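You operate a simulated robot arm through the tools that you are given. There is no shell and no other tool.

The job below is to be done with a simulated two-armed robot. You get a single attempt, and the scene is never put back.

## Task
Start the pipe rig and bleed the orange and teal hoses.
Fine: mains, then pump; open the orange and the teal knob till the bubbles are gone, and shut them again.

The check looks at the end state, three seconds after you hand in, the way a careful person would. Anything else that was tipped, shoved, dropped, spilled or broken makes it a failure.

## Robot
Two 7-joint arms with two-finger parallel grippers on one trunk, on a base that drives. Base frame: it is fixed to the floor where the robot stands at the start and does not move with it; the origin is under the middle of the robot, x ahead of it, y to its left, z up; the surface under the hand at the start is at about z = 0.76. Readings come in m, degrees, newtons and seconds.
The left shoulder is at the start at [0.08, 0.131, 0.947], the right one opposite. With the tool pointing down near the work surface each hand reaches from about 0.4 to 0.86 m from the robot's upright axis, wherever it stands, measured 20 degrees to its own side. Places, roughly: gauge vent knob [0.9, -0.2, 1.4]; mains switch [1, 0, 1.3]; orange bleed knob [0.9, -0.3, 1.3]; orange hose end (4x4x6 cm) [0.9, 0.6, 0.9]; pump switch of the pipe rig [1, 0, 1.2]; teal bleed knob [0.9, -0.3, 1.2]; teal hose end [1, 1, 0.75]; white bleed knob [0.9, -0.2, 1.2]. Payload 1.57 kg a hand.
Tool frame (each hand has its own): the origin (TCP) lies between the finger pads and is the grasp point; the fingertips stand 0.03 m ahead of it; z points along the fingers, y is the line along which they close. The gripper opens to 0.11 m. The fingers are 0.024 m wide and 0.012 m thick; the gripper's body (0.048 by 0.112 m) begins 0.078 m behind the TCP.
Orientation is that of the tool frame in the base frame, as [roll, pitch, yaw] about the fixed x, y, z axes, in that order (R = Rz(yaw) Ry(pitch) Rx(roll)). With the fingers straight down and closing along the base's y, the tool's x points along the base's -x, its y along +y and its z along -z.

## Interface
- The arms move only by the tool drive_tool. It takes "left_deltas", "right_deltas" or both (then of equal length, played together; a hand with none holds still); each is a list that holds one entry, the list of rows, each a list of 7 numbers: the closure, from 0 (fully open) to 1 (shut), then the shift along the base's x, y, z in m, then the turn, a rotation vector about the base's x, y, z in degrees. In form: [[[gripper, dx, dy, dz, ax, ay, az], ...]]. A call has 1 to 20 rows; each row shifts and turns the commanded pose from where the row before left it. A row lasts 0.2 s, in which the tool goes at most 0.05 m and 8.6 degrees; a call with a longer step from one row to the next is refused whole, and so is a gripper value outside its range. Where a pose cannot be reached the arm comes as near as it can. A force on the tool above 40 N (or 10 N above the force at the start of the call, whichever is more), or a blocked arm, ends the call early, and 0.2 s more pass. Each finger travels about 0.108 m/s and halts on what it meets, pressing with about 26 N; the grip force reading is that of the motor and also rises with nothing between the fingers. The clock runs only during rows and for 0.2 s after the last one: add rows that do not move to give the fingers time. The reply holds the time, the measured pose of the TCP, the force on the tool along the base axes, the opening and the grip force, in the units named above and with some noise, with the torque about the TCP (base axes, N m) and any sound that the robot's microphone picked up.
- Cameras (640 x 400 px; columns grow to the right, rows downward): "scene" is now at [-0.0476, -0.0149, 1.4443]; the picture's right is [-0.16, -0.99, 0.00], its down [-0.30, 0.05, -0.95] and it looks along [0.94, -0.15, -0.31] (base axes); focal length 260 px, centre (320, 200). "left" rides on the left gripper at [0.07, -0.016, -0.141] in its tool frame; the picture's right is [0.23, 0.97, 0.00], its down [-0.86, 0.20, -0.48] and it looks along [-0.47, 0.11, 0.88] (tool axes); focal length 222 px, centre (320, 200). "right" rides on the right gripper at [0.07, 0.016, -0.141] in its tool frame; the picture's right is [-0.23, 0.97, 0.00], its down [-0.86, -0.20, -0.48] and it looks along [-0.47, -0.11, 0.88] (tool axes); focal length 222 px, centre (320, 200). There is no depth. A picture from a camera that has moved, and an enlarged one, comes with that camera's place and axes in the base frame and with its lens.
- capture(camera): a new picture of that camera. No time passes.
- base_move(legs): drives the robot by 1 to 6 legs, each [ahead, left, turn to the left] in m, m and degrees, along the robot's own axes; the way and the turn of a leg run together, so that a leg with both is an arc; at most 1.5 m and 180 degrees a leg. The arms and the cameras ride along, it lands a little off, and it stops where it bumps. It gives what a move gives.
- pan_tilt(pan, tilt): turns the head with the scene camera to pan (to the left, within 109 degrees either way) and tilt (down, from -29 to 69), counted from straight ahead of the robot. It gives what a move gives.
- close_up(camera, box): a new picture of the part [left, top, right, bottom] of that camera's present view, enlarged. No time passes.
- hand_in(): hands the job in; it is judged then, once.

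Places have to be worked out from the pictures, the camera data and where the tool is seen. Open the grippers and draw the arms clear of the work before you hand the job in, unless the task says otherwise.

The tools are called after ">>>" as name(argument=value, ...) on one line, values as JSON. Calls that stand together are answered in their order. drive_tool: Moves the arms, as the interface text tells. Its arguments: {"type":"object","properties":{"left_deltas":{"type":"array"},"right_deltas":{"type":"array"}},"required":[]} The other tools are called the same way: base_move (legs) drives the base; pan_tilt (pan, tilt) turns the head that bears the scene camera; capture (camera) takes a picture; close_up (camera, box) takes an enlarged picture of a part of a camera's view; hand_in () hands the job in.

At the start:

```text
clock: 0.0
left_position: [0.7022, 0.152, 1.0002]
left_tcp_rot: [-179.9, 0.0, -180.0]
left_force: [-0.1, 0.5, -0.3]
left_torque: [0.02, 0.0, -0.01]
left_grip_width: 0.11
left_grasp_force: 0.1
right_position: [0.6476, -0.3407, 0.9988]
right_tcp_rot: [179.9, -0.1, -180.0]
right_force: [-0.2, -0.7, -0.1]
right_torque: [0.01, -0.01, -0.01]
right_grip_width: 0.11
right_grasp_force: 0.1
robot x, y, heading: [0.0028, -0.0004, -0.1]
head pan, tilt: [-9.4, 17.9]
```

scene: 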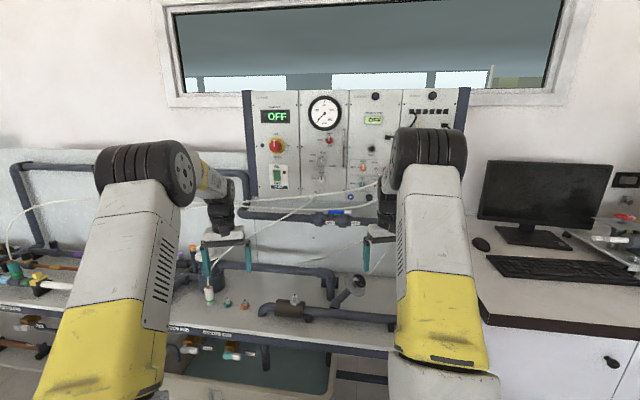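
right: 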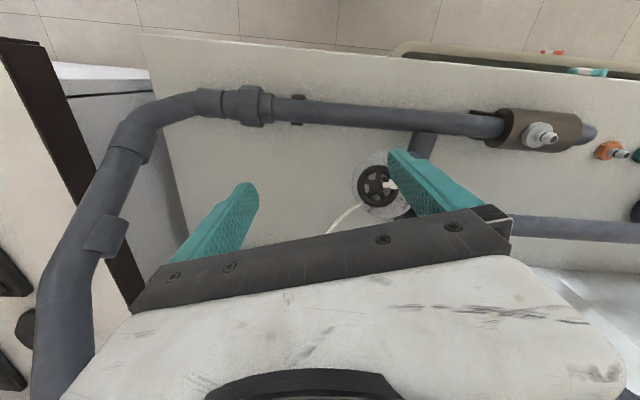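
left: 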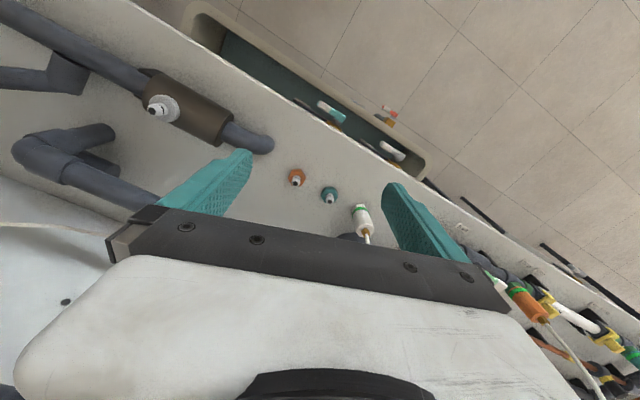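

I'll begin by looking closely at the panel and the table to see the switches, the knobs and the hose ends.

>>> close_up(camera="scene", box=[240, 80, 480, 230])

>>> close_up(camera="scene", box=[0, 200, 320, 400])

>>> close_up(camera="left", box=[240, 140, 640, 390])

```text
2.67 times, centred on (360, 155) of scene
camera zoom: at [-0.0476, -0.0149, 1.4443], right [-0.16, -0.99, 0.0], down [-0.3, 0.05, -0.95], along [0.94, -0.15, -0.31], focal length 693 px, centre (213, 320)
```

zoom: 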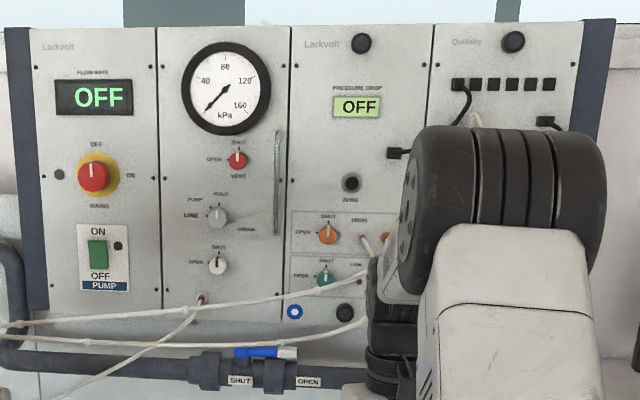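

```text
2.00 times, centred on (160, 300) of scene
camera zoom: at [-0.0476, -0.0149, 1.4443], right [-0.16, -0.99, 0.0], down [-0.3, 0.05, -0.95], along [0.94, -0.15, -0.31], focal length 520 px, centre (640, 0)
```

zoom: 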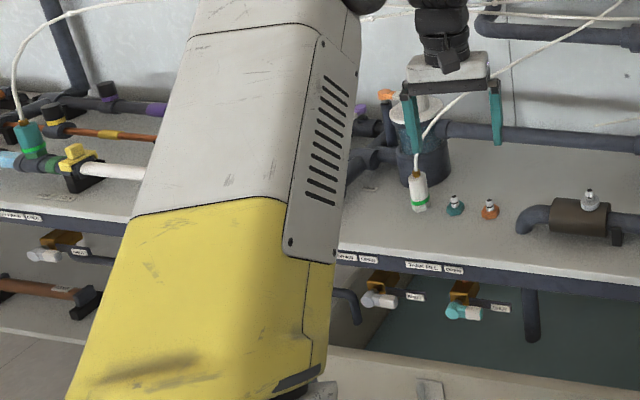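

```text
1.60 times, centred on (440, 265) of left
camera zoom: at [0.634, 0.1363, 1.1402], right [-0.23, 0.97, 0.0], down [0.86, 0.2, 0.48], along [0.47, 0.11, -0.88], focal length 355 px, centre (128, 96)
```

zoom: 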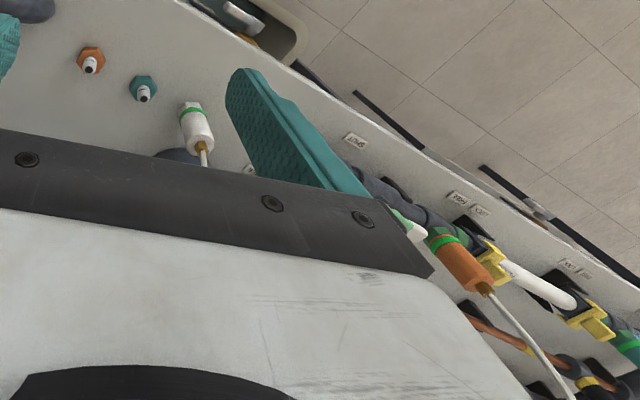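

The orange hose (on the coloured pipes) and the teal hose look plugged in already, and the white one is parked on the table. The mains points up (OFF), the pump rocker is off, and both bleed knobs point up at SHUT. I'll turn the right hand to point ahead, well short of the panel, so its camera can see the panel and I can triangulate.

>>> drive_tool(right_deltas=[[[0, -0.01, 0, 0.015, 0, -8.2, 0], [0, -0.01, 0, 0.015, 0, -8.2, 0], [0, -0.01, 0, 0.015, 0, -8.2, 0], [0, -0.01, 0, 0.015, 0, -8.2, 0], [0, -0.01, 0, 0.015, 0, -8.2, 0], [0, -0.01, 0, 0.015, 0, -8.2, 0], [0, -0.01, 0, 0.015, 0, -8.2, 0], [0, -0.01, 0, 0.015, 0, -8.2, 0], [0, -0.01, 0, 0.015, 0, -8.2, 0], [0, -0.01, 0, 0.015, 0, -8.2, 0], [0, 0, 0, 0.015, 0, -8, 0], [0, 0, 0, 0, 0, 0, 0]]])

```text
clock: 2.6
left_position: [0.7022, 0.1522, 1.0009]
left_tcp_rot: [180.0, -0.1, 179.9]
left_force: [0.4, 0.0, -1.0]
left_torque: [-0.01, 0.01, 0.02]
left_grip_width: 0.1102
left_grasp_force: 0.1
right_position: [0.5531, -0.3352, 1.1511]
right_tcp_rot: [176.1, 86.5, 177.7]
right_force: [-0.4, -0.3, -0.1]
right_torque: [0.0, 0.04, 0.02]
right_grip_width: 0.1099
right_grasp_force: 0.1
right hand out of reach, approached as far as the arm can: row 6, 7
robot x, y, heading: [-0.0015, -0.0027, 0.1]
head pan, tilt: [-9.4, 17.9]
```

The hand now points nearly straight ahead at [0.55, -0.34, 1.15]. I'll take pictures from the scene and right cameras.

>>> capture(camera="scene")

>>> capture(camera="right")

```text
taken
camera scene: at [-0.0477, -0.0149, 1.4443], right [-0.16, -0.99, 0.0], down [-0.3, 0.05, -0.95], along [0.94, -0.16, -0.31], focal length 260 px, centre (320, 200)
```

scene: 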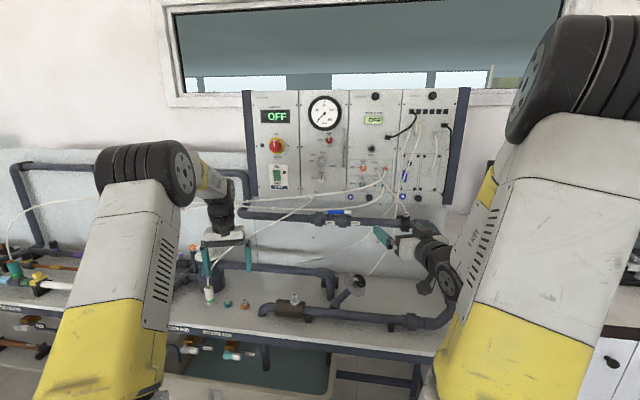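

```text
taken
camera right: at [0.4061, -0.3239, 1.0897], right [-0.01, 0.97, 0.23], down [-0.42, -0.21, 0.88], along [0.91, -0.09, 0.41], focal length 222 px, centre (320, 200)
```

right: 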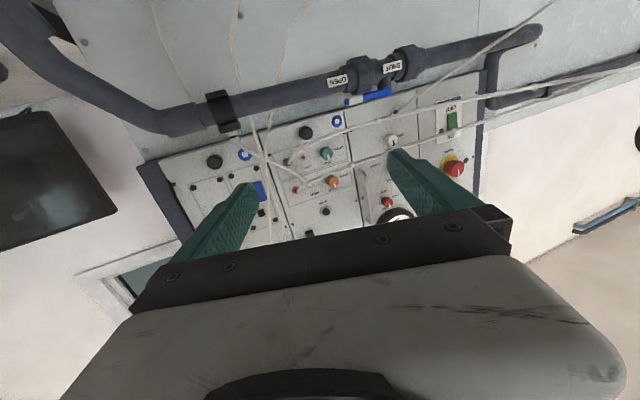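

The panel is now in the clear. I'll zoom in on it from both cameras.

>>> close_up(camera="scene", box=[245, 85, 405, 185])

>>> close_up(camera="scene", box=[320, 130, 480, 230])

>>> close_up(camera="right", box=[240, 80, 480, 230])

```text
4.00 times, centred on (325, 135) of scene
camera zoom: at [-0.0477, -0.0149, 1.4443], right [-0.16, -0.99, 0.0], down [-0.3, 0.05, -0.95], along [0.94, -0.16, -0.31], focal length 1039 px, centre (300, 460)
```

zoom: 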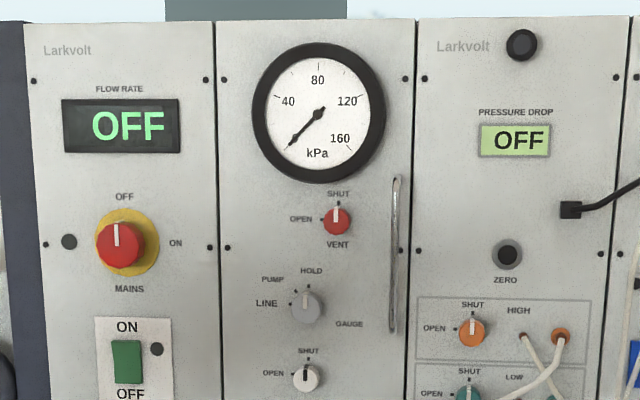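

```text
4.00 times, centred on (400, 180) of scene
camera zoom: at [-0.0477, -0.0149, 1.4443], right [-0.16, -0.99, 0.0], down [-0.3, 0.05, -0.95], along [0.94, -0.16, -0.31], focal length 1039 px, centre (0, 280)
```

zoom: 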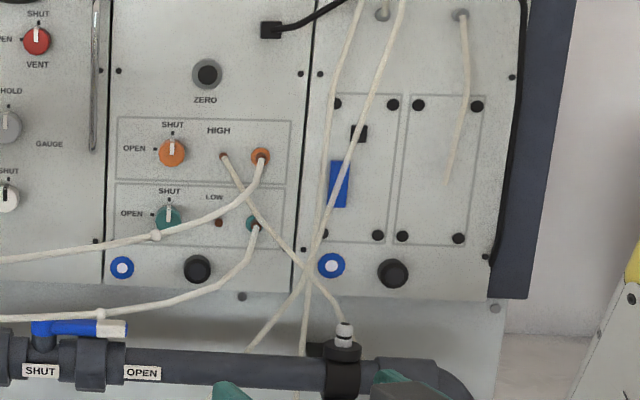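

```text
2.67 times, centred on (360, 155) of right
camera zoom: at [0.4061, -0.3239, 1.0897], right [-0.01, 0.97, 0.23], down [-0.42, -0.21, 0.88], along [0.91, -0.09, 0.41], focal length 592 px, centre (213, 320)
```

zoom: 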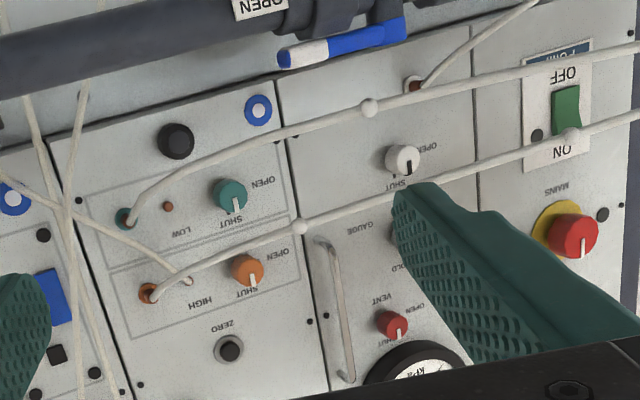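

I get the orange knob at about [0.87, -0.33, 1.26] and the teal one at [0.87, -0.33, 1.20]. The orange hose runs about 7 cm in front of the teal knob. Next I'll check the hose ends on the left and the room in front of the base.

>>> pan_tilt(pan=45, tilt=30)

>>> capture(camera="scene")

>>> pan_tilt(pan=-5, tilt=65)

>>> capture(camera="scene")

```text
clock: 3.8
left_position: [0.7027, 0.151, 1.0001]
left_tcp_rot: [179.9, 0.0, -180.0]
left_force: [-0.3, -0.3, 0.1]
left_torque: [0.0, -0.03, -0.02]
left_grip_width: 0.1101
left_grasp_force: 0.1
right_position: [0.5536, -0.3358, 1.1505]
right_tcp_rot: [175.9, 86.5, 177.6]
right_force: [-0.9, -0.3, -0.2]
right_torque: [0.02, -0.03, 0.01]
right_grip_width: 0.11
right_grasp_force: 0.0
robot x, y, heading: [-0.0016, 0.004, -0.1]
head pan, tilt: [45.0, 30.0]
```

```text
taken
camera scene: at [-0.0757, 0.0642, 1.4247], right [0.71, -0.71, 0.0], down [-0.35, -0.35, -0.87], along [0.61, 0.61, -0.5], focal length 260 px, centre (320, 200)
```

scene: 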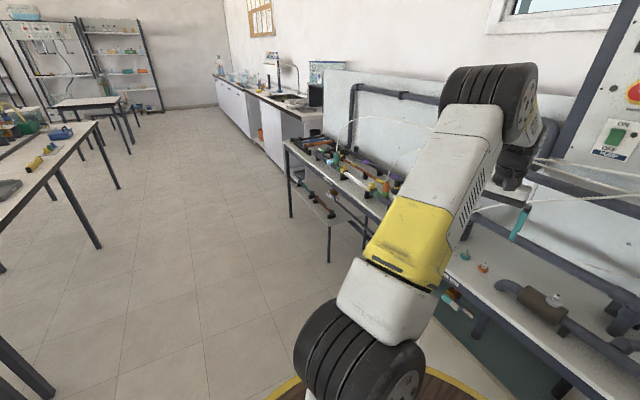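

```text
clock: 5.0
left_position: [0.7024, 0.1519, 1.0]
left_tcp_rot: [-180.0, 0.0, 180.0]
left_force: [-0.4, -0.2, 0.2]
left_torque: [-0.01, 0.03, -0.02]
left_grip_width: 0.1101
left_grasp_force: 0.1
right_position: [0.5534, -0.3348, 1.1509]
right_tcp_rot: [176.0, 86.5, 177.6]
right_force: [-0.4, -0.7, 0.7]
right_torque: [0.0, -0.02, -0.04]
right_grip_width: 0.1097
right_grasp_force: 0.2
robot x, y, heading: [-0.002, 0.0004, -0.1]
head pan, tilt: [-5.0, 65.0]
```

```text
taken
camera scene: at [-0.0792, -0.005, 1.3771], right [-0.09, -1.0, 0.0], down [-0.9, 0.08, -0.42], along [0.42, -0.04, -0.91], focal length 260 px, centre (320, 200)
```

scene: 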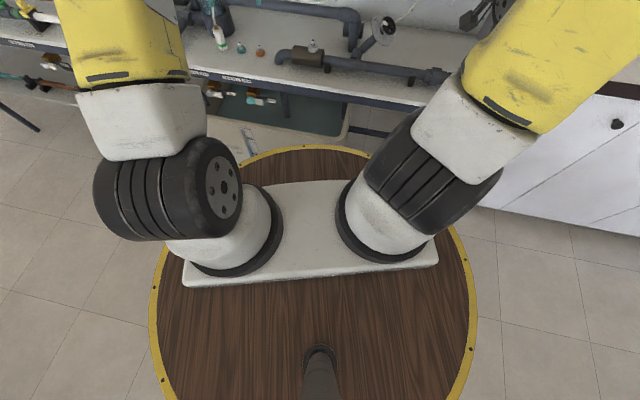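

The base disc stands clear of the table, so I'll see first how far the arms reach without driving. Next I'll turn the left hand to face ahead for the mains and the pump, backing it away from the hoses as it rises.

>>> drive_tool(left_deltas=[[[0, -0.03, 0, 0.0, 0, 0, 0], [0, -0.03, 0, 0.01, 0, 0, 0], [0, -0.02, 0, 0.015, 0, -8.2, 0], [0, -0.02, 0, 0.015, 0, -8.2, 0], [0, -0.01, 0, 0.015, 0, -8.2, 0], [0, -0.01, 0, 0.02, 0, -8.2, 0], [0, -0.01, -0.01, 0.02, 0, -8.2, 0], [0, -0.01, -0.01, 0.02, 0, -8.2, 0], [0, -0.01, -0.01, 0.02, 0, -8.2, 0], [0, 0, -0.01, 0.02, 0, -8.2, 0], [0, 0, -0.01, 0.02, 0, -8.2, 0], [0, 0, -0.01, 0.02, 0, -8.2, 0], [0, 0, -0.01, 0.02, 0, -8, 0], [0, 0, -0.01, 0.02, 0, 0, 0], [0, 0, 0, 0, 0, 0, 0]]])

>>> pan_tilt(pan=-10, tilt=18)

>>> capture(camera="scene")

>>> capture(camera="left")

```text
clock: 8.2
left_position: [0.5695, 0.0661, 1.2438]
left_tcp_rot: [3.5, 89.8, 3.5]
left_force: [0.7, 0.2, 0.3]
left_torque: [-0.04, 0.02, -0.02]
left_grip_width: 0.11
left_grasp_force: 0.0
left hand out of reach, approached as far as the arm can: row 12, 13
right_position: [0.5525, -0.3351, 1.1509]
right_tcp_rot: [175.9, 86.5, 177.6]
right_force: [-0.5, -0.3, 0.7]
right_torque: [-0.03, -0.02, -0.02]
right_grip_width: 0.1098
right_grasp_force: 0.1
robot x, y, heading: [0.0, -0.0001, -0.1]
head pan, tilt: [-5.0, 65.0]
```

```text
clock: 9.4
left_position: [0.5708, 0.0675, 1.2438]
left_tcp_rot: [7.0, 90.0, 7.0]
left_force: [0.0, -0.2, -0.5]
left_torque: [0.01, -0.02, 0.02]
left_grip_width: 0.11
left_grasp_force: 0.1
right_position: [0.5538, -0.3346, 1.1515]
right_tcp_rot: [175.9, 86.5, 177.7]
right_force: [0.1, 0.0, 0.4]
right_torque: [-0.02, 0.0, 0.04]
right_grip_width: 0.1101
right_grasp_force: 0.0
robot x, y, heading: [-0.0009, 0.0027, -0.1]
head pan, tilt: [-10.0, 18.0]
```

```text
taken
camera scene: at [-0.0479, -0.016, 1.4439], right [-0.17, -0.98, 0.0], down [-0.31, 0.05, -0.95], along [0.94, -0.17, -0.31], focal length 260 px, centre (320, 200)
```

scene: 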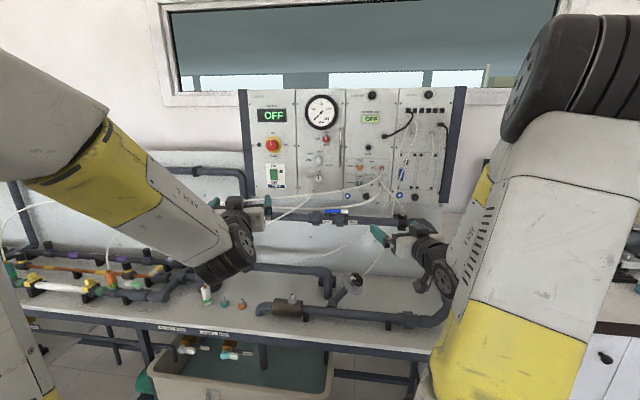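

```text
taken
camera left: at [0.4294, 0.0506, 1.1728], right [0.0, 0.97, -0.23], down [-0.48, 0.2, 0.86], along [0.88, 0.11, 0.47], focal length 222 px, centre (320, 200)
```

left: 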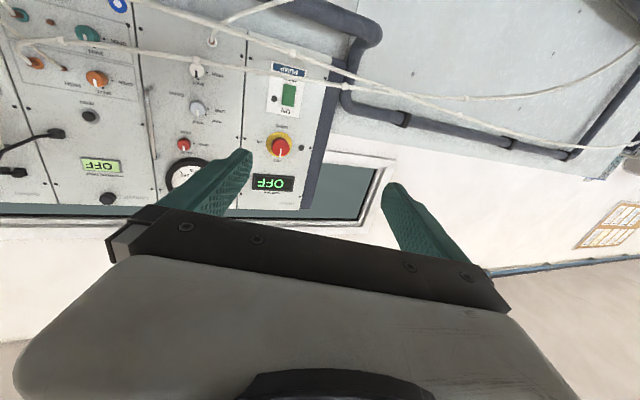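

The left hand now faces ahead at [0.57, 0.067, 1.244]. I'll zoom in on the mains and the pump from both cameras to triangulate them.

>>> close_up(camera="left", box=[200, 50, 360, 150])

>>> close_up(camera="left", box=[200, 100, 360, 200])

>>> close_up(camera="scene", box=[230, 100, 390, 200])

>>> close_up(camera="left", box=[0, 0, 160, 100])

>>> close_up(camera="scene", box=[0, 200, 240, 350])

```text
4.00 times, centred on (280, 100) of left
camera zoom: at [0.4294, 0.0506, 1.1728], right [0.0, 0.97, -0.23], down [-0.48, 0.2, 0.86], along [0.88, 0.11, 0.47], focal length 888 px, centre (480, 600)
```

zoom: 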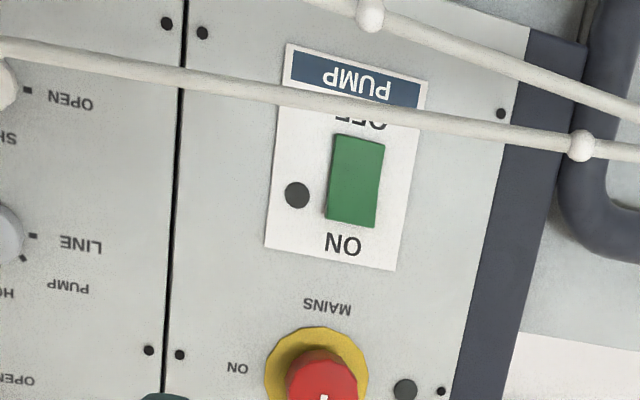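

```text
4.00 times, centred on (280, 150) of left
camera zoom: at [0.4294, 0.0506, 1.1728], right [0.0, 0.97, -0.23], down [-0.48, 0.2, 0.86], along [0.88, 0.11, 0.47], focal length 888 px, centre (480, 400)
```

zoom: 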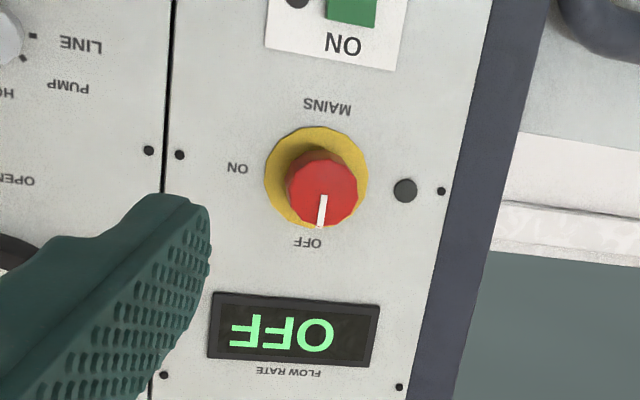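

```text
4.00 times, centred on (310, 150) of scene
camera zoom: at [-0.0479, -0.016, 1.4439], right [-0.17, -0.98, 0.0], down [-0.31, 0.05, -0.95], along [0.94, -0.17, -0.31], focal length 1039 px, centre (360, 400)
```

zoom: 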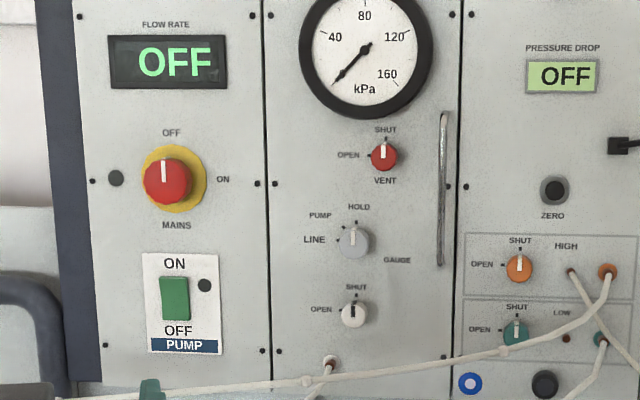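

```text
4.00 times, centred on (80, 50) of left
camera zoom: at [0.4294, 0.0506, 1.1728], right [0.0, 0.97, -0.23], down [-0.48, 0.2, 0.86], along [0.88, 0.11, 0.47], focal length 888 px, centre (1280, 800)
```

zoom: 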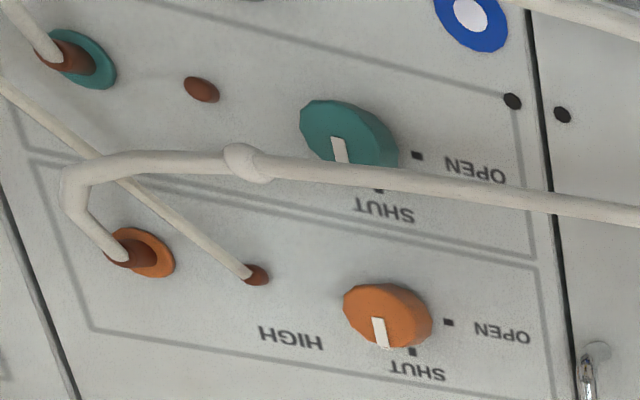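

```text
2.67 times, centred on (120, 275) of scene
camera zoom: at [-0.0479, -0.016, 1.4439], right [-0.17, -0.98, 0.0], down [-0.31, 0.05, -0.95], along [0.94, -0.17, -0.31], focal length 693 px, centre (853, 0)
```

zoom: 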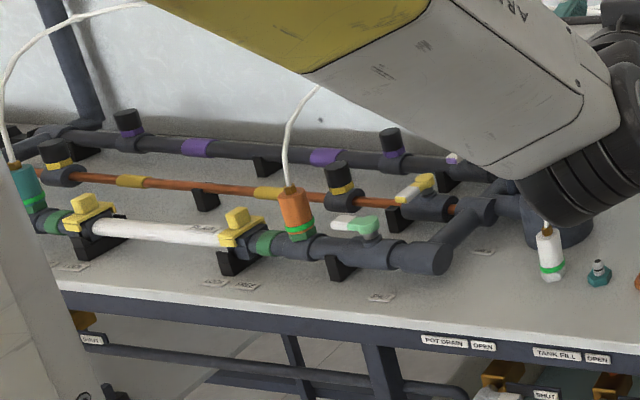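

Triangulating the panel screws shows the rig is turned about 18° (into the panel is roughly [0.95, -0.32, 0]). The mains front sits near [0.967, -0.009, 1.338]. I'll yaw the left hand to match and bring it to a standoff in front of the mains, well above the hoses.

>>> drive_tool(left_deltas=[[[0.2, 0, 0, 0.02, 0, 0, -2.5], [0.3, 0.01, 0, 0.02, 0, 0, -2.5], [0.35, 0.02, 0, 0.02, 0, 0, -2.5], [0.35, 0.03, -0.003, 0.015, 0, 0, -2.5], [0.35, 0.03, -0.003, 0.01, 0, 0, -2.5], [0.35, 0.03, -0.003, 0.01, 0, 0, -2.5], [0.35, 0.03, -0.003, 0, 0, 0, -2.5], [0.35, 0.03, -0.003, 0, 0, 0, -1.5], [0.35, 0.02, -0.003, 0, 0, 0, 0], [0.35, 0, 0, 0, 0, 0, 0]]])

>>> capture(camera="scene")

>>> capture(camera="left")

```text
clock: 11.6
left_position: [0.7591, 0.0562, 1.3362]
left_tcp_rot: [-113.9, 90.0, -133.0]
left_force: [-0.3, -0.1, 0.2]
left_torque: [0.01, -0.01, 0.0]
left_grip_width: 0.0715
left_grasp_force: 0.0
left hand out of reach, approached as far as the arm can: row 4, 9
right_position: [0.5534, -0.3352, 1.1497]
right_tcp_rot: [176.0, 86.6, 177.6]
right_force: [0.0, -0.3, 0.0]
right_torque: [0.01, 0.02, 0.01]
right_grip_width: 0.1101
right_grasp_force: 0.1
robot x, y, heading: [-0.0007, 0.0006, 0.0]
head pan, tilt: [-10.0, 18.0]
```

```text
taken
camera scene: at [-0.0478, -0.0159, 1.444], right [-0.17, -0.98, 0.0], down [-0.3, 0.05, -0.95], along [0.94, -0.17, -0.31], focal length 260 px, centre (320, 200)
```

scene: 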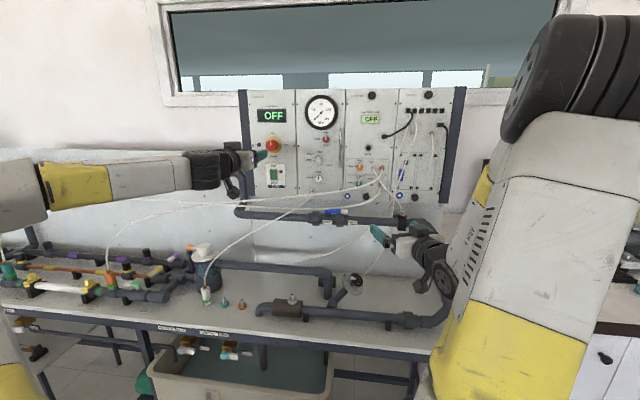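

```text
taken
camera left: at [0.6222, 0.0867, 1.2655], right [0.32, 0.92, -0.23], down [-0.39, 0.34, 0.86], along [0.87, -0.18, 0.47], focal length 222 px, centre (320, 200)
```

left: 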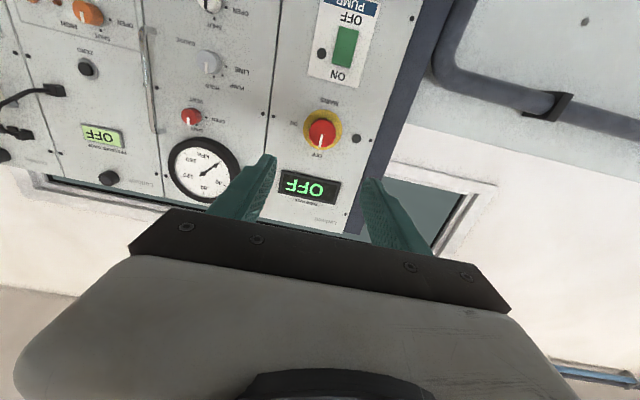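

The left arm is nearly stretched out here, so I must bring the base closer. I'll check the gap between the base disc and the table and tank with the head tilted down.

>>> pan_tilt(pan=-15, tilt=60)

>>> capture(camera="scene")

>>> pan_tilt(pan=20, tilt=55)

>>> capture(camera="scene")

```text
clock: 12.7
left_position: [0.759, 0.0563, 1.3363]
left_tcp_rot: [141.5, 90.0, 122.5]
left_force: [-0.8, 0.1, -0.8]
left_torque: [0.01, -0.01, 0.01]
left_grip_width: 0.0716
left_grasp_force: 0.1
right_position: [0.5534, -0.3351, 1.1512]
right_tcp_rot: [176.1, 86.5, 177.5]
right_force: [0.3, -1.4, -0.3]
right_torque: [0.03, 0.04, -0.02]
right_grip_width: 0.1098
right_grasp_force: 0.1
robot x, y, heading: [-0.0015, -0.0028, 0.0]
head pan, tilt: [-15.0, 60.0]
```

```text
taken
camera scene: at [-0.0753, -0.017, 1.3827], right [-0.26, -0.97, 0.0], down [-0.84, 0.22, -0.5], along [0.48, -0.13, -0.87], focal length 260 px, centre (320, 200)
```

scene: 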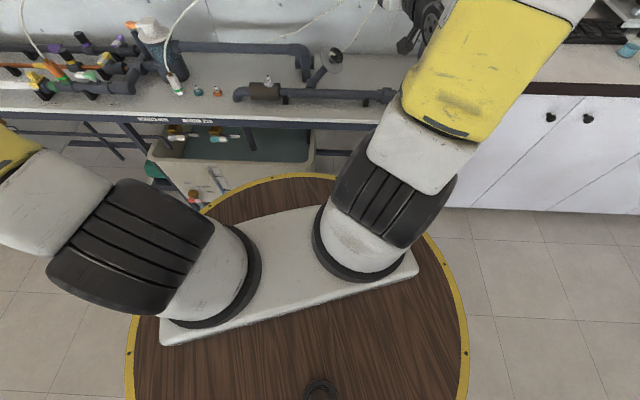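

```text
clock: 13.7
left_position: [0.759, 0.0561, 1.3364]
left_tcp_rot: [-65.5, 90.0, -84.5]
left_force: [0.5, 0.7, 0.5]
left_torque: [-0.02, -0.01, 0.0]
left_grip_width: 0.0713
left_grasp_force: 0.1
right_position: [0.5537, -0.3348, 1.1506]
right_tcp_rot: [175.9, 86.5, 177.6]
right_force: [-0.1, -0.5, 0.2]
right_torque: [0.01, 0.0, 0.0]
right_grip_width: 0.1098
right_grasp_force: 0.1
robot x, y, heading: [0.0022, 0.0005, 0.1]
head pan, tilt: [20.0, 55.0]
```

```text
taken
camera scene: at [-0.072, 0.0249, 1.3887], right [0.34, -0.94, 0.0], down [-0.77, -0.28, -0.57], along [0.54, 0.2, -0.82], focal length 260 px, centre (320, 200)
```

scene: 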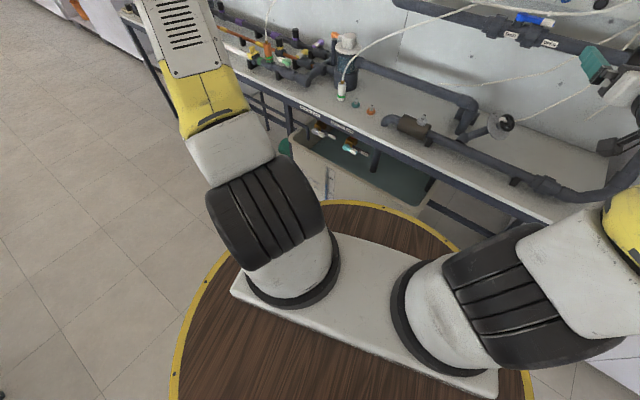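

The disc (z about 0.83, radius about 0.31) has roughly 0.3 m to the table edge, so driving about 0.23 m and squaring up to the rig by -18.5° is safe. Before that I'll pull both hands back so they stay clear of the panel and hoses.

>>> drive_tool(left_deltas=[[[0.35, -0.03, 0, 0, 0, 0, 0], [0.35, -0.035, 0, 0, 0, 0, 0], [0.35, -0.035, 0, 0, 0, 0, 0], [0.35, -0.035, 0, 0, 0, 0, 0], [0.35, -0.035, 0, 0, 0, 0, 0], [0.35, -0.035, 0.005, 0, 0, 0, 0], [0.35, -0.035, 0.005, 0, 0, 0, 0], [0.35, -0.02, 0.005, 0, 0, 0, 0]]], right_deltas=[[[0, -0.005, 0, 0.01, 0, 0, 0], [0, -0.01, 0, 0.01, 0, 0, 0], [0, -0.01, 0, 0.01, 0, 0, 0], [0, -0.01, 0, 0.01, 0, 0, 0], [0, -0.01, 0, 0.01, 0, 0, 0], [0, -0.01, 0, 0.01, 0, 0, 0], [0, -0.01, 0, 0.01, 0, 0, 0], [0, -0.005, 0, 0, 0, 0, 0]]])

>>> pan_tilt(pan=-10, tilt=18)

>>> capture(camera="scene")

```text
clock: 15.5
left_position: [0.4993, 0.0712, 1.3384]
left_tcp_rot: [-170.3, 89.9, 170.5]
left_force: [0.8, -0.5, 0.2]
left_torque: [0.01, -0.01, 0.0]
left_grip_width: 0.0716
left_grasp_force: 0.0
right_position: [0.4878, -0.3375, 1.2235]
right_tcp_rot: [175.8, 86.4, 177.5]
right_force: [0.6, -0.2, 0.4]
right_torque: [0.02, 0.0, -0.01]
right_grip_width: 0.1102
right_grasp_force: 0.0
right hand out of reach, approached as far as the arm can: row 7
robot x, y, heading: [0.0003, 0.0042, -0.3]
head pan, tilt: [20.0, 55.0]
```

```text
clock: 16.5
left_position: [0.4999, 0.0719, 1.3395]
left_tcp_rot: [-60.6, 90.0, -79.6]
left_force: [0.8, 0.1, 0.1]
left_torque: [-0.04, -0.01, -0.02]
left_grip_width: 0.0714
left_grasp_force: 0.0
right_position: [0.4865, -0.3369, 1.2231]
right_tcp_rot: [176.0, 86.5, 177.6]
right_force: [-0.4, -0.3, 0.1]
right_torque: [-0.02, 0.01, 0.03]
right_grip_width: 0.1101
right_grasp_force: 0.0
robot x, y, heading: [-0.0004, 0.003, 0.2]
head pan, tilt: [-10.0, 18.0]
```

```text
taken
camera scene: at [-0.0479, -0.0158, 1.4439], right [-0.17, -0.98, 0.0], down [-0.31, 0.05, -0.95], along [0.94, -0.16, -0.31], focal length 260 px, centre (320, 200)
```

scene: 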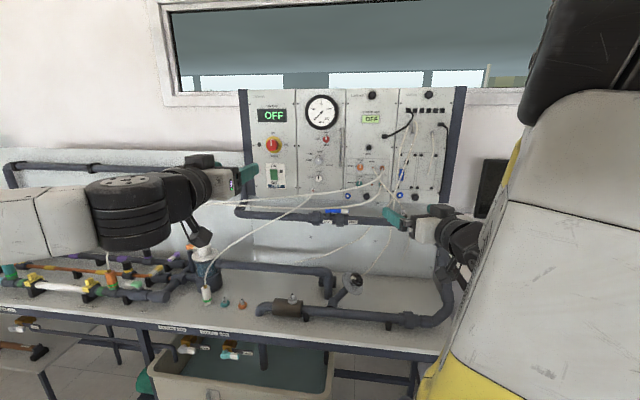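

Both hands are back at x of about 0.49. I'll turn the base to face the panel squarely and creep partway forward and left, then check.

>>> base_move(legs=[[0, 0, -18.5], [0.12, 0.1, 0]])

>>> capture(camera="scene")

>>> capture(camera="left")

>>> capture(camera="right")

```text
clock: 18.9
left_position: [0.6411, -0.0383, 1.3391]
left_tcp_rot: [-170.4, 89.9, 152.0]
left_force: [0.2, -0.3, 0.0]
left_torque: [-0.01, 0.0, 0.0]
left_grip_width: 0.0714
left_grasp_force: 0.1
right_position: [0.4992, -0.4207, 1.2239]
right_tcp_rot: [175.8, 86.4, 158.8]
right_force: [0.1, 0.2, 0.9]
right_torque: [0.01, 0.0, 0.0]
right_grip_width: 0.1101
right_grasp_force: 0.0
robot x, y, heading: [0.1468, 0.0546, -18.3]
head pan, tilt: [-10.0, 18.0]
```

```text
taken
camera scene: at [0.0942, 0.0554, 1.444], right [-0.48, -0.88, 0.0], down [-0.27, 0.15, -0.95], along [0.83, -0.46, -0.31], focal length 260 px, centre (320, 200)
```

scene: 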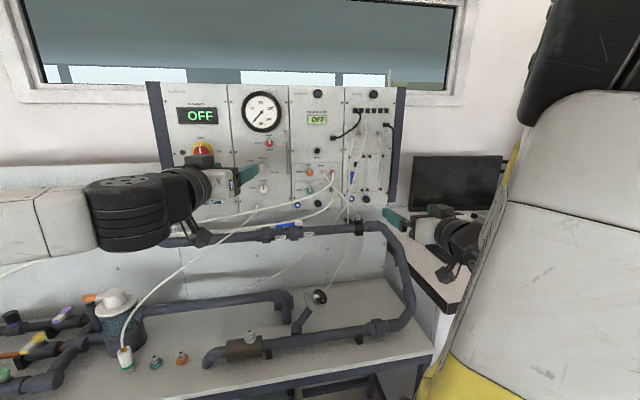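

```text
taken
camera left: at [0.5206, 0.0367, 1.2683], right [0.6, 0.77, -0.23], down [-0.26, 0.45, 0.86], along [0.76, -0.45, 0.47], focal length 222 px, centre (320, 200)
```

left: 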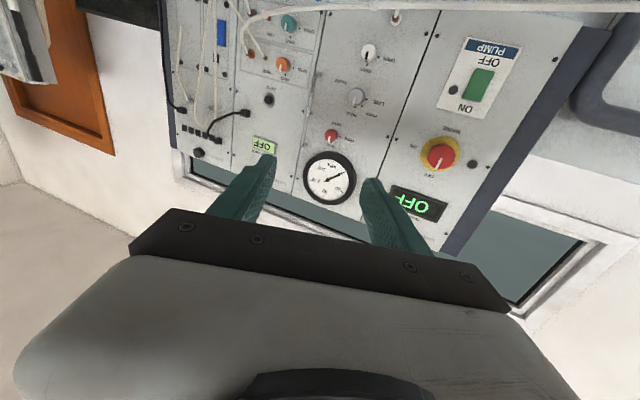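

```text
taken
camera right: at [0.3626, -0.3633, 1.1626], right [0.3, 0.93, 0.23], down [-0.47, -0.07, 0.88], along [0.83, -0.37, 0.41], focal length 222 px, centre (320, 200)
```

right: 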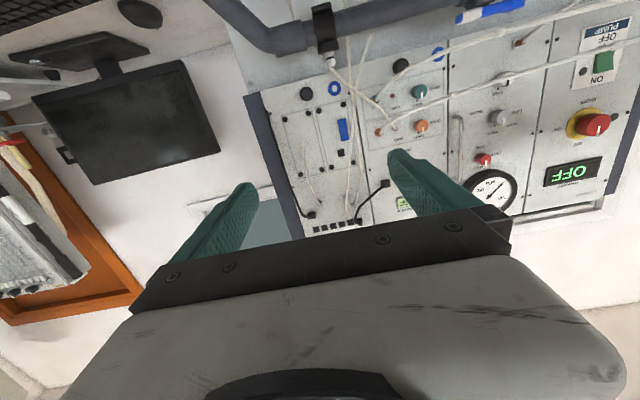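

The drive went well: robot at [0.147, 0.055], heading -18.3°. I'll advance another 0.08 m, then turn the head straight ahead to view the panel squarely.

>>> base_move(legs=[[0.08, 0, 0]])

>>> pan_tilt(pan=0, tilt=15)

>>> capture(camera="scene")

```text
clock: 20.0
left_position: [0.7149, -0.0607, 1.3371]
left_tcp_rot: [-13.4, 89.9, -51.0]
left_force: [0.5, 0.6, 0.8]
left_torque: [-0.03, -0.02, 0.03]
left_grip_width: 0.0715
left_grasp_force: 0.1
right_position: [0.5722, -0.4446, 1.2236]
right_tcp_rot: [175.9, 86.4, 159.1]
right_force: [-0.4, 0.1, 0.9]
right_torque: [0.02, 0.02, -0.01]
right_grip_width: 0.11
right_grasp_force: 0.0
robot x, y, heading: [0.2154, 0.0293, -18.5]
head pan, tilt: [-10.0, 18.0]
```

```text
clock: 20.7
left_position: [0.715, -0.0617, 1.3381]
left_tcp_rot: [-177.6, 90.0, 144.8]
left_force: [-0.1, -0.7, -0.1]
left_torque: [0.02, -0.01, -0.01]
left_grip_width: 0.0716
left_grasp_force: 0.0
right_position: [0.5737, -0.4445, 1.2237]
right_tcp_rot: [175.9, 86.4, 159.0]
right_force: [0.2, 1.0, 0.2]
right_torque: [0.0, 0.02, -0.01]
right_grip_width: 0.11
right_grasp_force: 0.1
robot x, y, heading: [0.2208, 0.031, -18.8]
head pan, tilt: [0.0, 15.0]
```

```text
taken
camera scene: at [0.1746, 0.0453, 1.4489], right [-0.32, -0.95, 0.0], down [-0.25, 0.08, -0.97], along [0.92, -0.31, -0.26], focal length 260 px, centre (320, 200)
```

scene: 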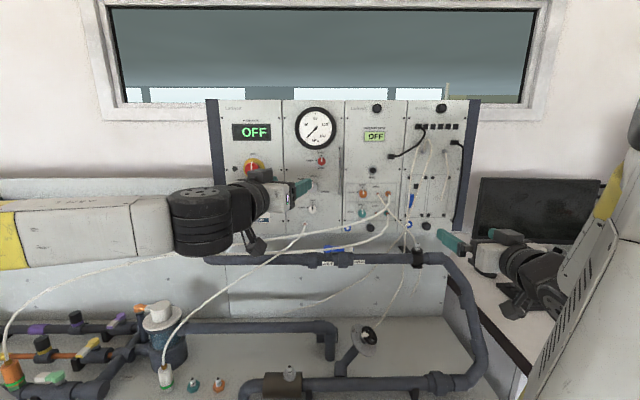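

The panel now appears square in the view, so the heading matches it. I'll swing the left hand back by +19° so it points straight into the panel and shift it in front of the mains knob at a standoff.

>>> drive_tool(left_deltas=[[[0.3, -0.01, 0.012, 0, 0, 0, 2.4], [0.3, 0.01, 0.012, 0, 0, 0, 2.4], [0.3, 0.015, 0.012, 0, 0, 0, 2.4], [0.3, 0.02, 0.012, 0, 0, 0, 2.4], [0.3, 0.02, 0.012, 0, 0, 0, 2.4], [0.3, 0.02, 0.012, 0, 0, 0, 2.4], [0.3, 0.02, 0.012, 0, 0, 0, 2.4], [0.3, 0.02, 0.008, 0, 0, 0, 2.2], [0.3, 0, 0, 0, 0, 0, 0]]])

>>> capture(camera="left")

>>> capture(camera="scene")

```text
clock: 22.7
left_position: [0.829, 0.0315, 1.3372]
left_tcp_rot: [19.8, 89.9, 1.2]
left_force: [-0.4, 0.0, 0.5]
left_torque: [-0.01, -0.01, -0.04]
left_grip_width: 0.0773
left_grasp_force: 0.0
right_position: [0.5728, -0.4448, 1.2229]
right_tcp_rot: [175.9, 86.3, 159.0]
right_force: [0.2, 0.3, 1.1]
right_torque: [0.02, 0.0, 0.0]
right_grip_width: 0.11
right_grasp_force: 0.0
robot x, y, heading: [0.2176, 0.0294, -18.6]
head pan, tilt: [0.0, 15.0]
```

```text
taken
camera left: at [0.6923, 0.0611, 1.2678], right [0.31, 0.92, -0.23], down [-0.39, 0.34, 0.86], along [0.87, -0.18, 0.47], focal length 222 px, centre (320, 200)
```

left: 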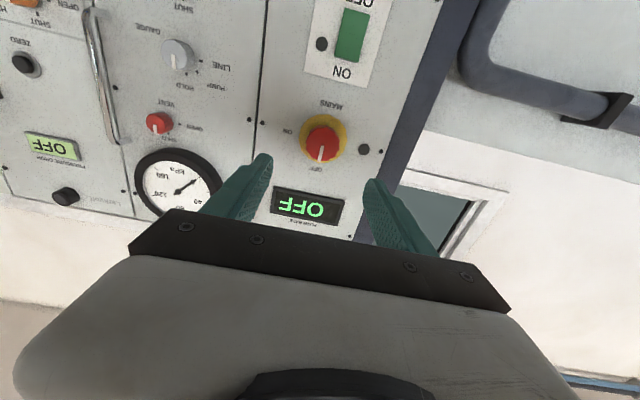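

```text
taken
camera scene: at [0.1746, 0.0454, 1.4489], right [-0.32, -0.95, 0.0], down [-0.25, 0.08, -0.97], along [0.92, -0.31, -0.26], focal length 260 px, centre (320, 200)
```

scene: 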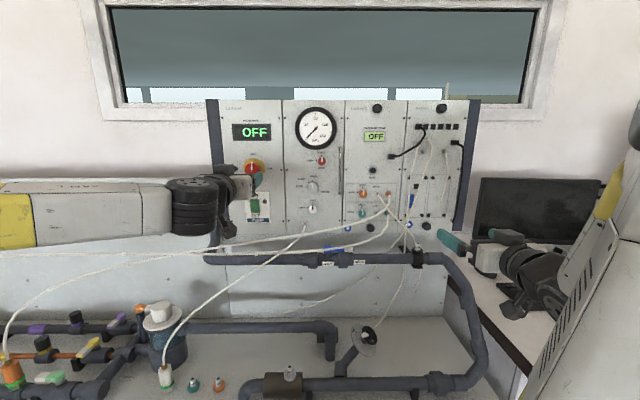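

The hand is lined up with the mains. I'll zoom in from both cameras to pin down its depth.

>>> close_up(camera="left", box=[240, 90, 400, 190])

>>> close_up(camera="scene", box=[200, 100, 360, 200])

```text
4.00 times, centred on (320, 140) of left
camera zoom: at [0.6923, 0.0611, 1.2678], right [0.31, 0.92, -0.23], down [-0.39, 0.34, 0.86], along [0.87, -0.18, 0.47], focal length 888 px, centre (320, 440)
```

zoom: 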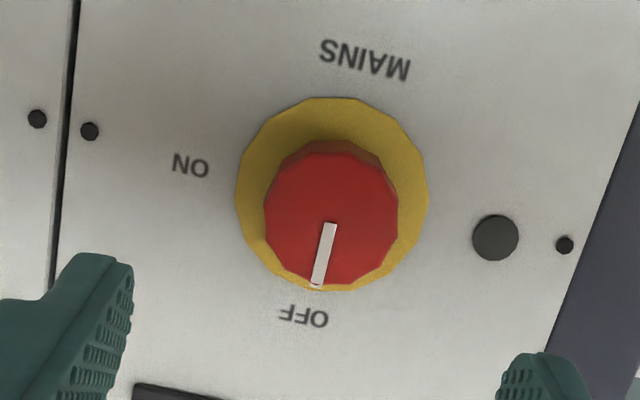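

```text
4.00 times, centred on (280, 150) of scene
camera zoom: at [0.1746, 0.0454, 1.4489], right [-0.32, -0.95, 0.0], down [-0.25, 0.08, -0.97], along [0.92, -0.31, -0.26], focal length 1039 px, centre (480, 400)
```

zoom: 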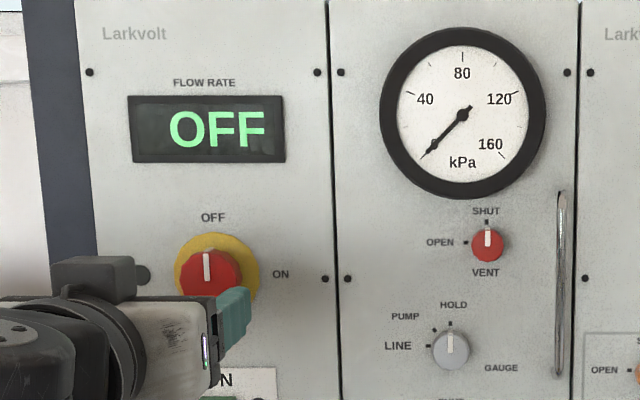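

The mains knob axis is at z 1.336, its front about 12–13 cm ahead of the TCP, protruding about 3 cm with a diameter of about 4.5 cm. I'll move straight in with the fingers opened around it.

>>> drive_tool(left_deltas=[[[0.3, 0.02, -0.0055, 0, 0, 0, 0], [0.3, 0.0225, -0.0066, 0, 0, 0, 0], [0.3, 0.0225, -0.0066, 0, 0, 0, 0], [0.3, 0.0225, -0.0066, 0, 0, 0, 0], [0.3, 0.0167, -0.0053, -0.001, 0, 0, 0], [0.3, 0, 0, 0, 0, 0, 0]]])

>>> capture(camera="left")

>>> capture(camera="scene")

```text
clock: 24.1
left_position: [0.9338, -0.0002, 1.3391]
left_tcp_rot: [92.9, 89.9, 74.2]
left_force: [0.2, 0.0, 0.1]
left_torque: [0.0, -0.02, 0.02]
left_grip_width: 0.077
left_grasp_force: 0.0
right_position: [0.5736, -0.4451, 1.2235]
right_tcp_rot: [175.8, 86.4, 159.1]
right_force: [-0.1, -0.4, 0.0]
right_torque: [-0.01, 0.01, 0.02]
right_grip_width: 0.11
right_grasp_force: 0.1
robot x, y, heading: [0.2173, 0.0307, -18.4]
head pan, tilt: [0.0, 15.0]
```

```text
taken
camera left: at [0.7958, 0.0304, 1.2681], right [0.31, 0.92, -0.23], down [-0.39, 0.34, 0.86], along [0.87, -0.18, 0.47], focal length 222 px, centre (320, 200)
```

left: 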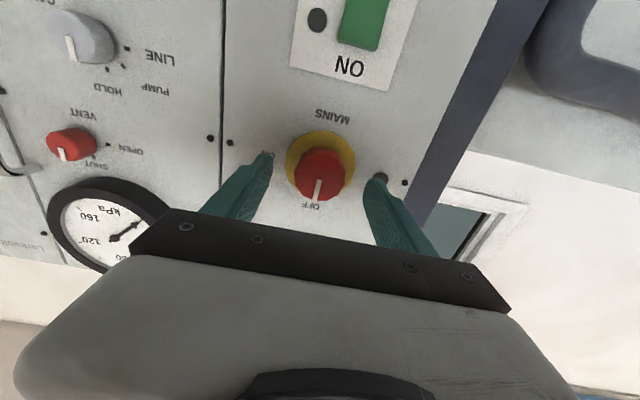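

```text
taken
camera scene: at [0.1747, 0.0454, 1.4489], right [-0.32, -0.95, 0.0], down [-0.25, 0.08, -0.97], along [0.92, -0.31, -0.26], focal length 260 px, centre (320, 200)
```

scene: 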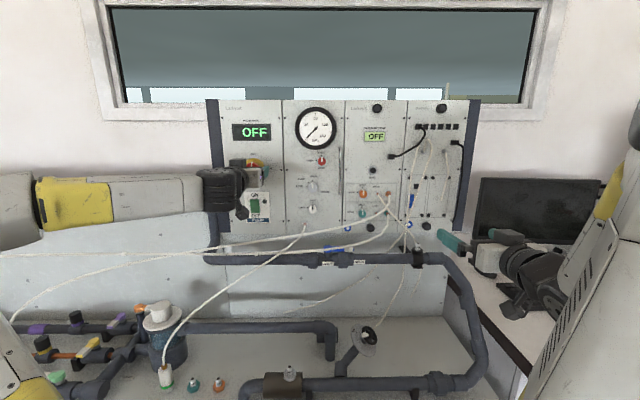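

The fingertips are level with the knob's front face and it is centred between them. I'll advance 18 mm more, then close on it.

>>> drive_tool(left_deltas=[[[0.3, 0.009, -0.002, -0.001, 0, 0, 0], [0.3, 0.008, -0.002, -0.001, 0, 0, 0], [0.45, 0, 0, 0, 0, 0, 0], [0.6, 0, 0, 0, 0, 0, 0], [0.75, 0, 0, 0, 0, 0, 0], [0.75, 0, 0, 0, 0, 0, 0]]])

>>> capture(camera="left")

```text
clock: 25.5
left_position: [0.9521, -0.0053, 1.3363]
left_tcp_rot: [111.8, 90.0, 93.2]
left_force: [-0.9, -6.6, -1.3]
left_torque: [-0.07, -0.22, 0.79]
left_grip_width: 0.0419
left_grasp_force: 44.9
right_position: [0.5721, -0.445, 1.2217]
right_tcp_rot: [175.6, 86.4, 158.8]
right_force: [-0.5, -0.3, -0.3]
right_torque: [0.04, 0.01, 0.02]
right_grip_width: 0.1099
right_grasp_force: 0.1
robot x, y, heading: [0.2193, 0.0304, -18.3]
head pan, tilt: [0.0, 15.0]
```

```text
taken
camera left: at [0.8128, 0.0248, 1.2648], right [0.31, 0.92, -0.23], down [-0.39, 0.34, 0.86], along [0.87, -0.18, 0.47], focal length 222 px, centre (320, 200)
```

left: 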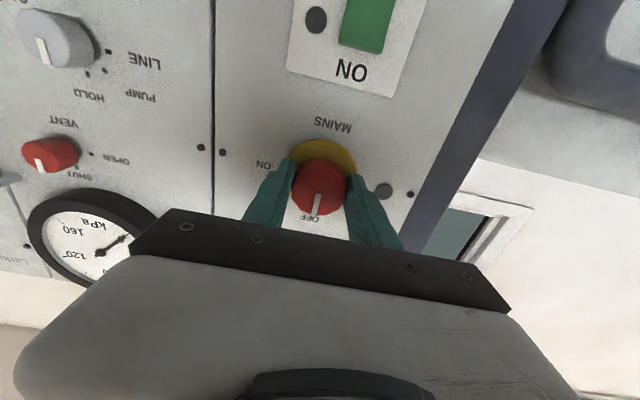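

The gripper holds the knob at 42 mm width. I'll now turn it clockwise (OFF to ON) about the panel normal, the first 45° now.

>>> drive_tool(left_deltas=[[[0.8, 0, -0.0005, 0, 7.11, -2.38, 0], [0.8, 0, -0.0005, 0, 7.11, -2.38, 0], [0.8, 0, 0, 0, 7.11, -2.38, 0], [0.8, 0, 0, 0, 7.11, -2.38, 0], [0.8, 0, 0, 0, 7.11, -2.38, 0], [0.8, 0, 0, 0, 7.11, -2.38, 0]]])

>>> capture(camera="left")

>>> close_up(camera="scene", box=[200, 100, 360, 200])

```text
clock: 26.9
left_position: [0.9514, -0.0036, 1.3369]
left_tcp_rot: [90.1, 44.9, 71.7]
left_force: [1.7, 2.6, -5.8]
left_torque: [-0.03, -0.1, 1.24]
left_grip_width: 0.0416
left_grasp_force: 45.3
right_position: [0.574, -0.4441, 1.2217]
right_tcp_rot: [176.0, 86.4, 159.2]
right_force: [0.0, -0.3, 0.3]
right_torque: [-0.01, 0.0, 0.0]
right_grip_width: 0.1098
right_grasp_force: 0.0
robot x, y, heading: [0.2246, 0.0296, -18.7]
head pan, tilt: [0.0, 15.0]
```

```text
taken
camera left: at [0.8302, 0.0772, 1.2749], right [0.27, 0.8, 0.53], down [-0.6, -0.29, 0.75], along [0.75, -0.52, 0.4], focal length 222 px, centre (320, 200)
```

left: 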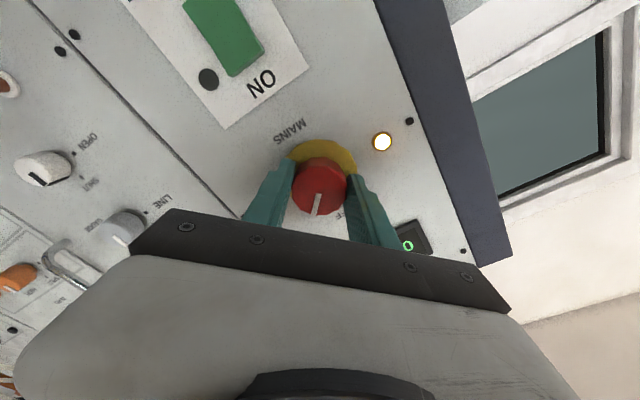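

```text
4.00 times, centred on (280, 150) of scene
camera zoom: at [0.175, 0.0456, 1.4489], right [-0.32, -0.95, 0.0], down [-0.25, 0.08, -0.97], along [0.92, -0.31, -0.26], focal length 1039 px, centre (480, 400)
```

zoom: 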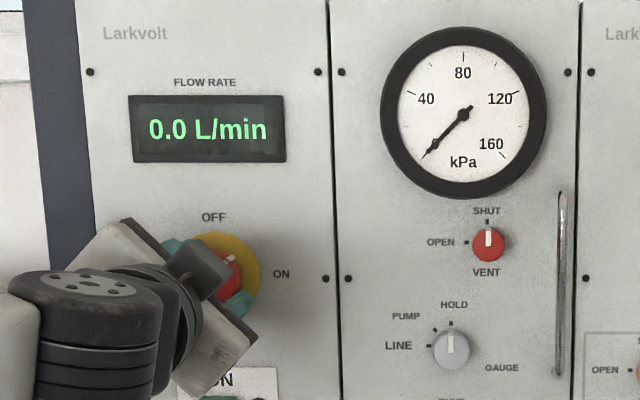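

The mains is already live: the lamp is lit and the display reads 0.0 L/min. I'll complete the remaining 45° so the pointer sits fully at ON.

>>> drive_tool(left_deltas=[[[0.8, 0, 0, 0, 7.11, -2.38, 0], [0.8, 0, 0, 0, 7.11, -2.38, 0], [0.8, 0, 0, 0, 7.11, -2.38, 0], [0.8, 0, 0, 0, 7.11, -2.38, 0], [0.8, 0, 0, 0, 7.11, -2.38, 0], [0.8, 0, 0, 0, 7.11, -2.38, 0], [0.8, 0, 0, 0, 0, 0, 0]]])

>>> capture(camera="left")

>>> close_up(camera="scene", box=[200, 100, 360, 200])

```text
clock: 28.5
left_position: [0.9521, -0.0036, 1.3373]
left_tcp_rot: [89.9, 0.0, 71.6]
left_force: [0.3, 14.0, 20.7]
left_torque: [-0.44, 0.3, -0.17]
left_grip_width: 0.0418
left_grasp_force: 44.4
right_position: [0.5721, -0.4437, 1.2249]
right_tcp_rot: [176.3, 86.3, 159.4]
right_force: [0.4, 0.3, -0.3]
right_torque: [0.0, -0.03, -0.01]
right_grip_width: 0.1101
right_grasp_force: 0.0
robot x, y, heading: [0.2156, 0.0351, -18.6]
head pan, tilt: [0.0, 15.0]
```

```text
taken
camera left: at [0.8405, 0.1079, 1.3205], right [0.07, 0.22, 0.97], down [-0.72, -0.66, 0.2], along [0.69, -0.72, 0.11], focal length 222 px, centre (320, 200)
```

left: 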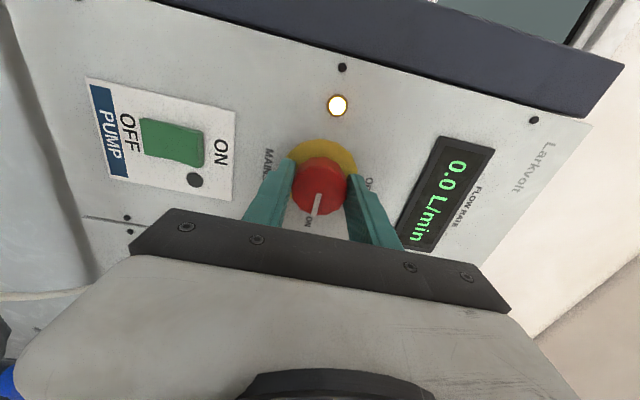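

```text
4.00 times, centred on (280, 150) of scene
camera zoom: at [0.174, 0.0463, 1.4489], right [-0.32, -0.95, 0.0], down [-0.24, 0.08, -0.97], along [0.92, -0.31, -0.26], focal length 1039 px, centre (480, 400)
```

zoom: 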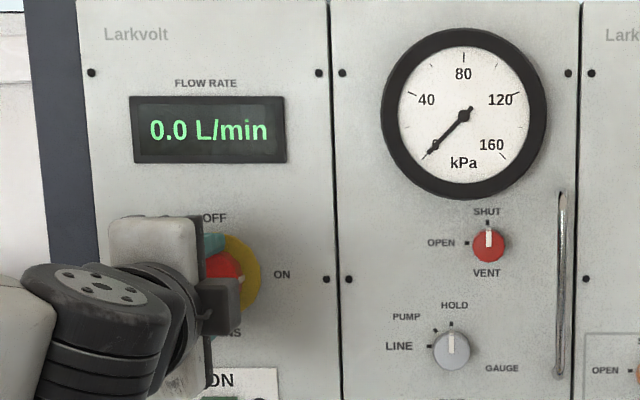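

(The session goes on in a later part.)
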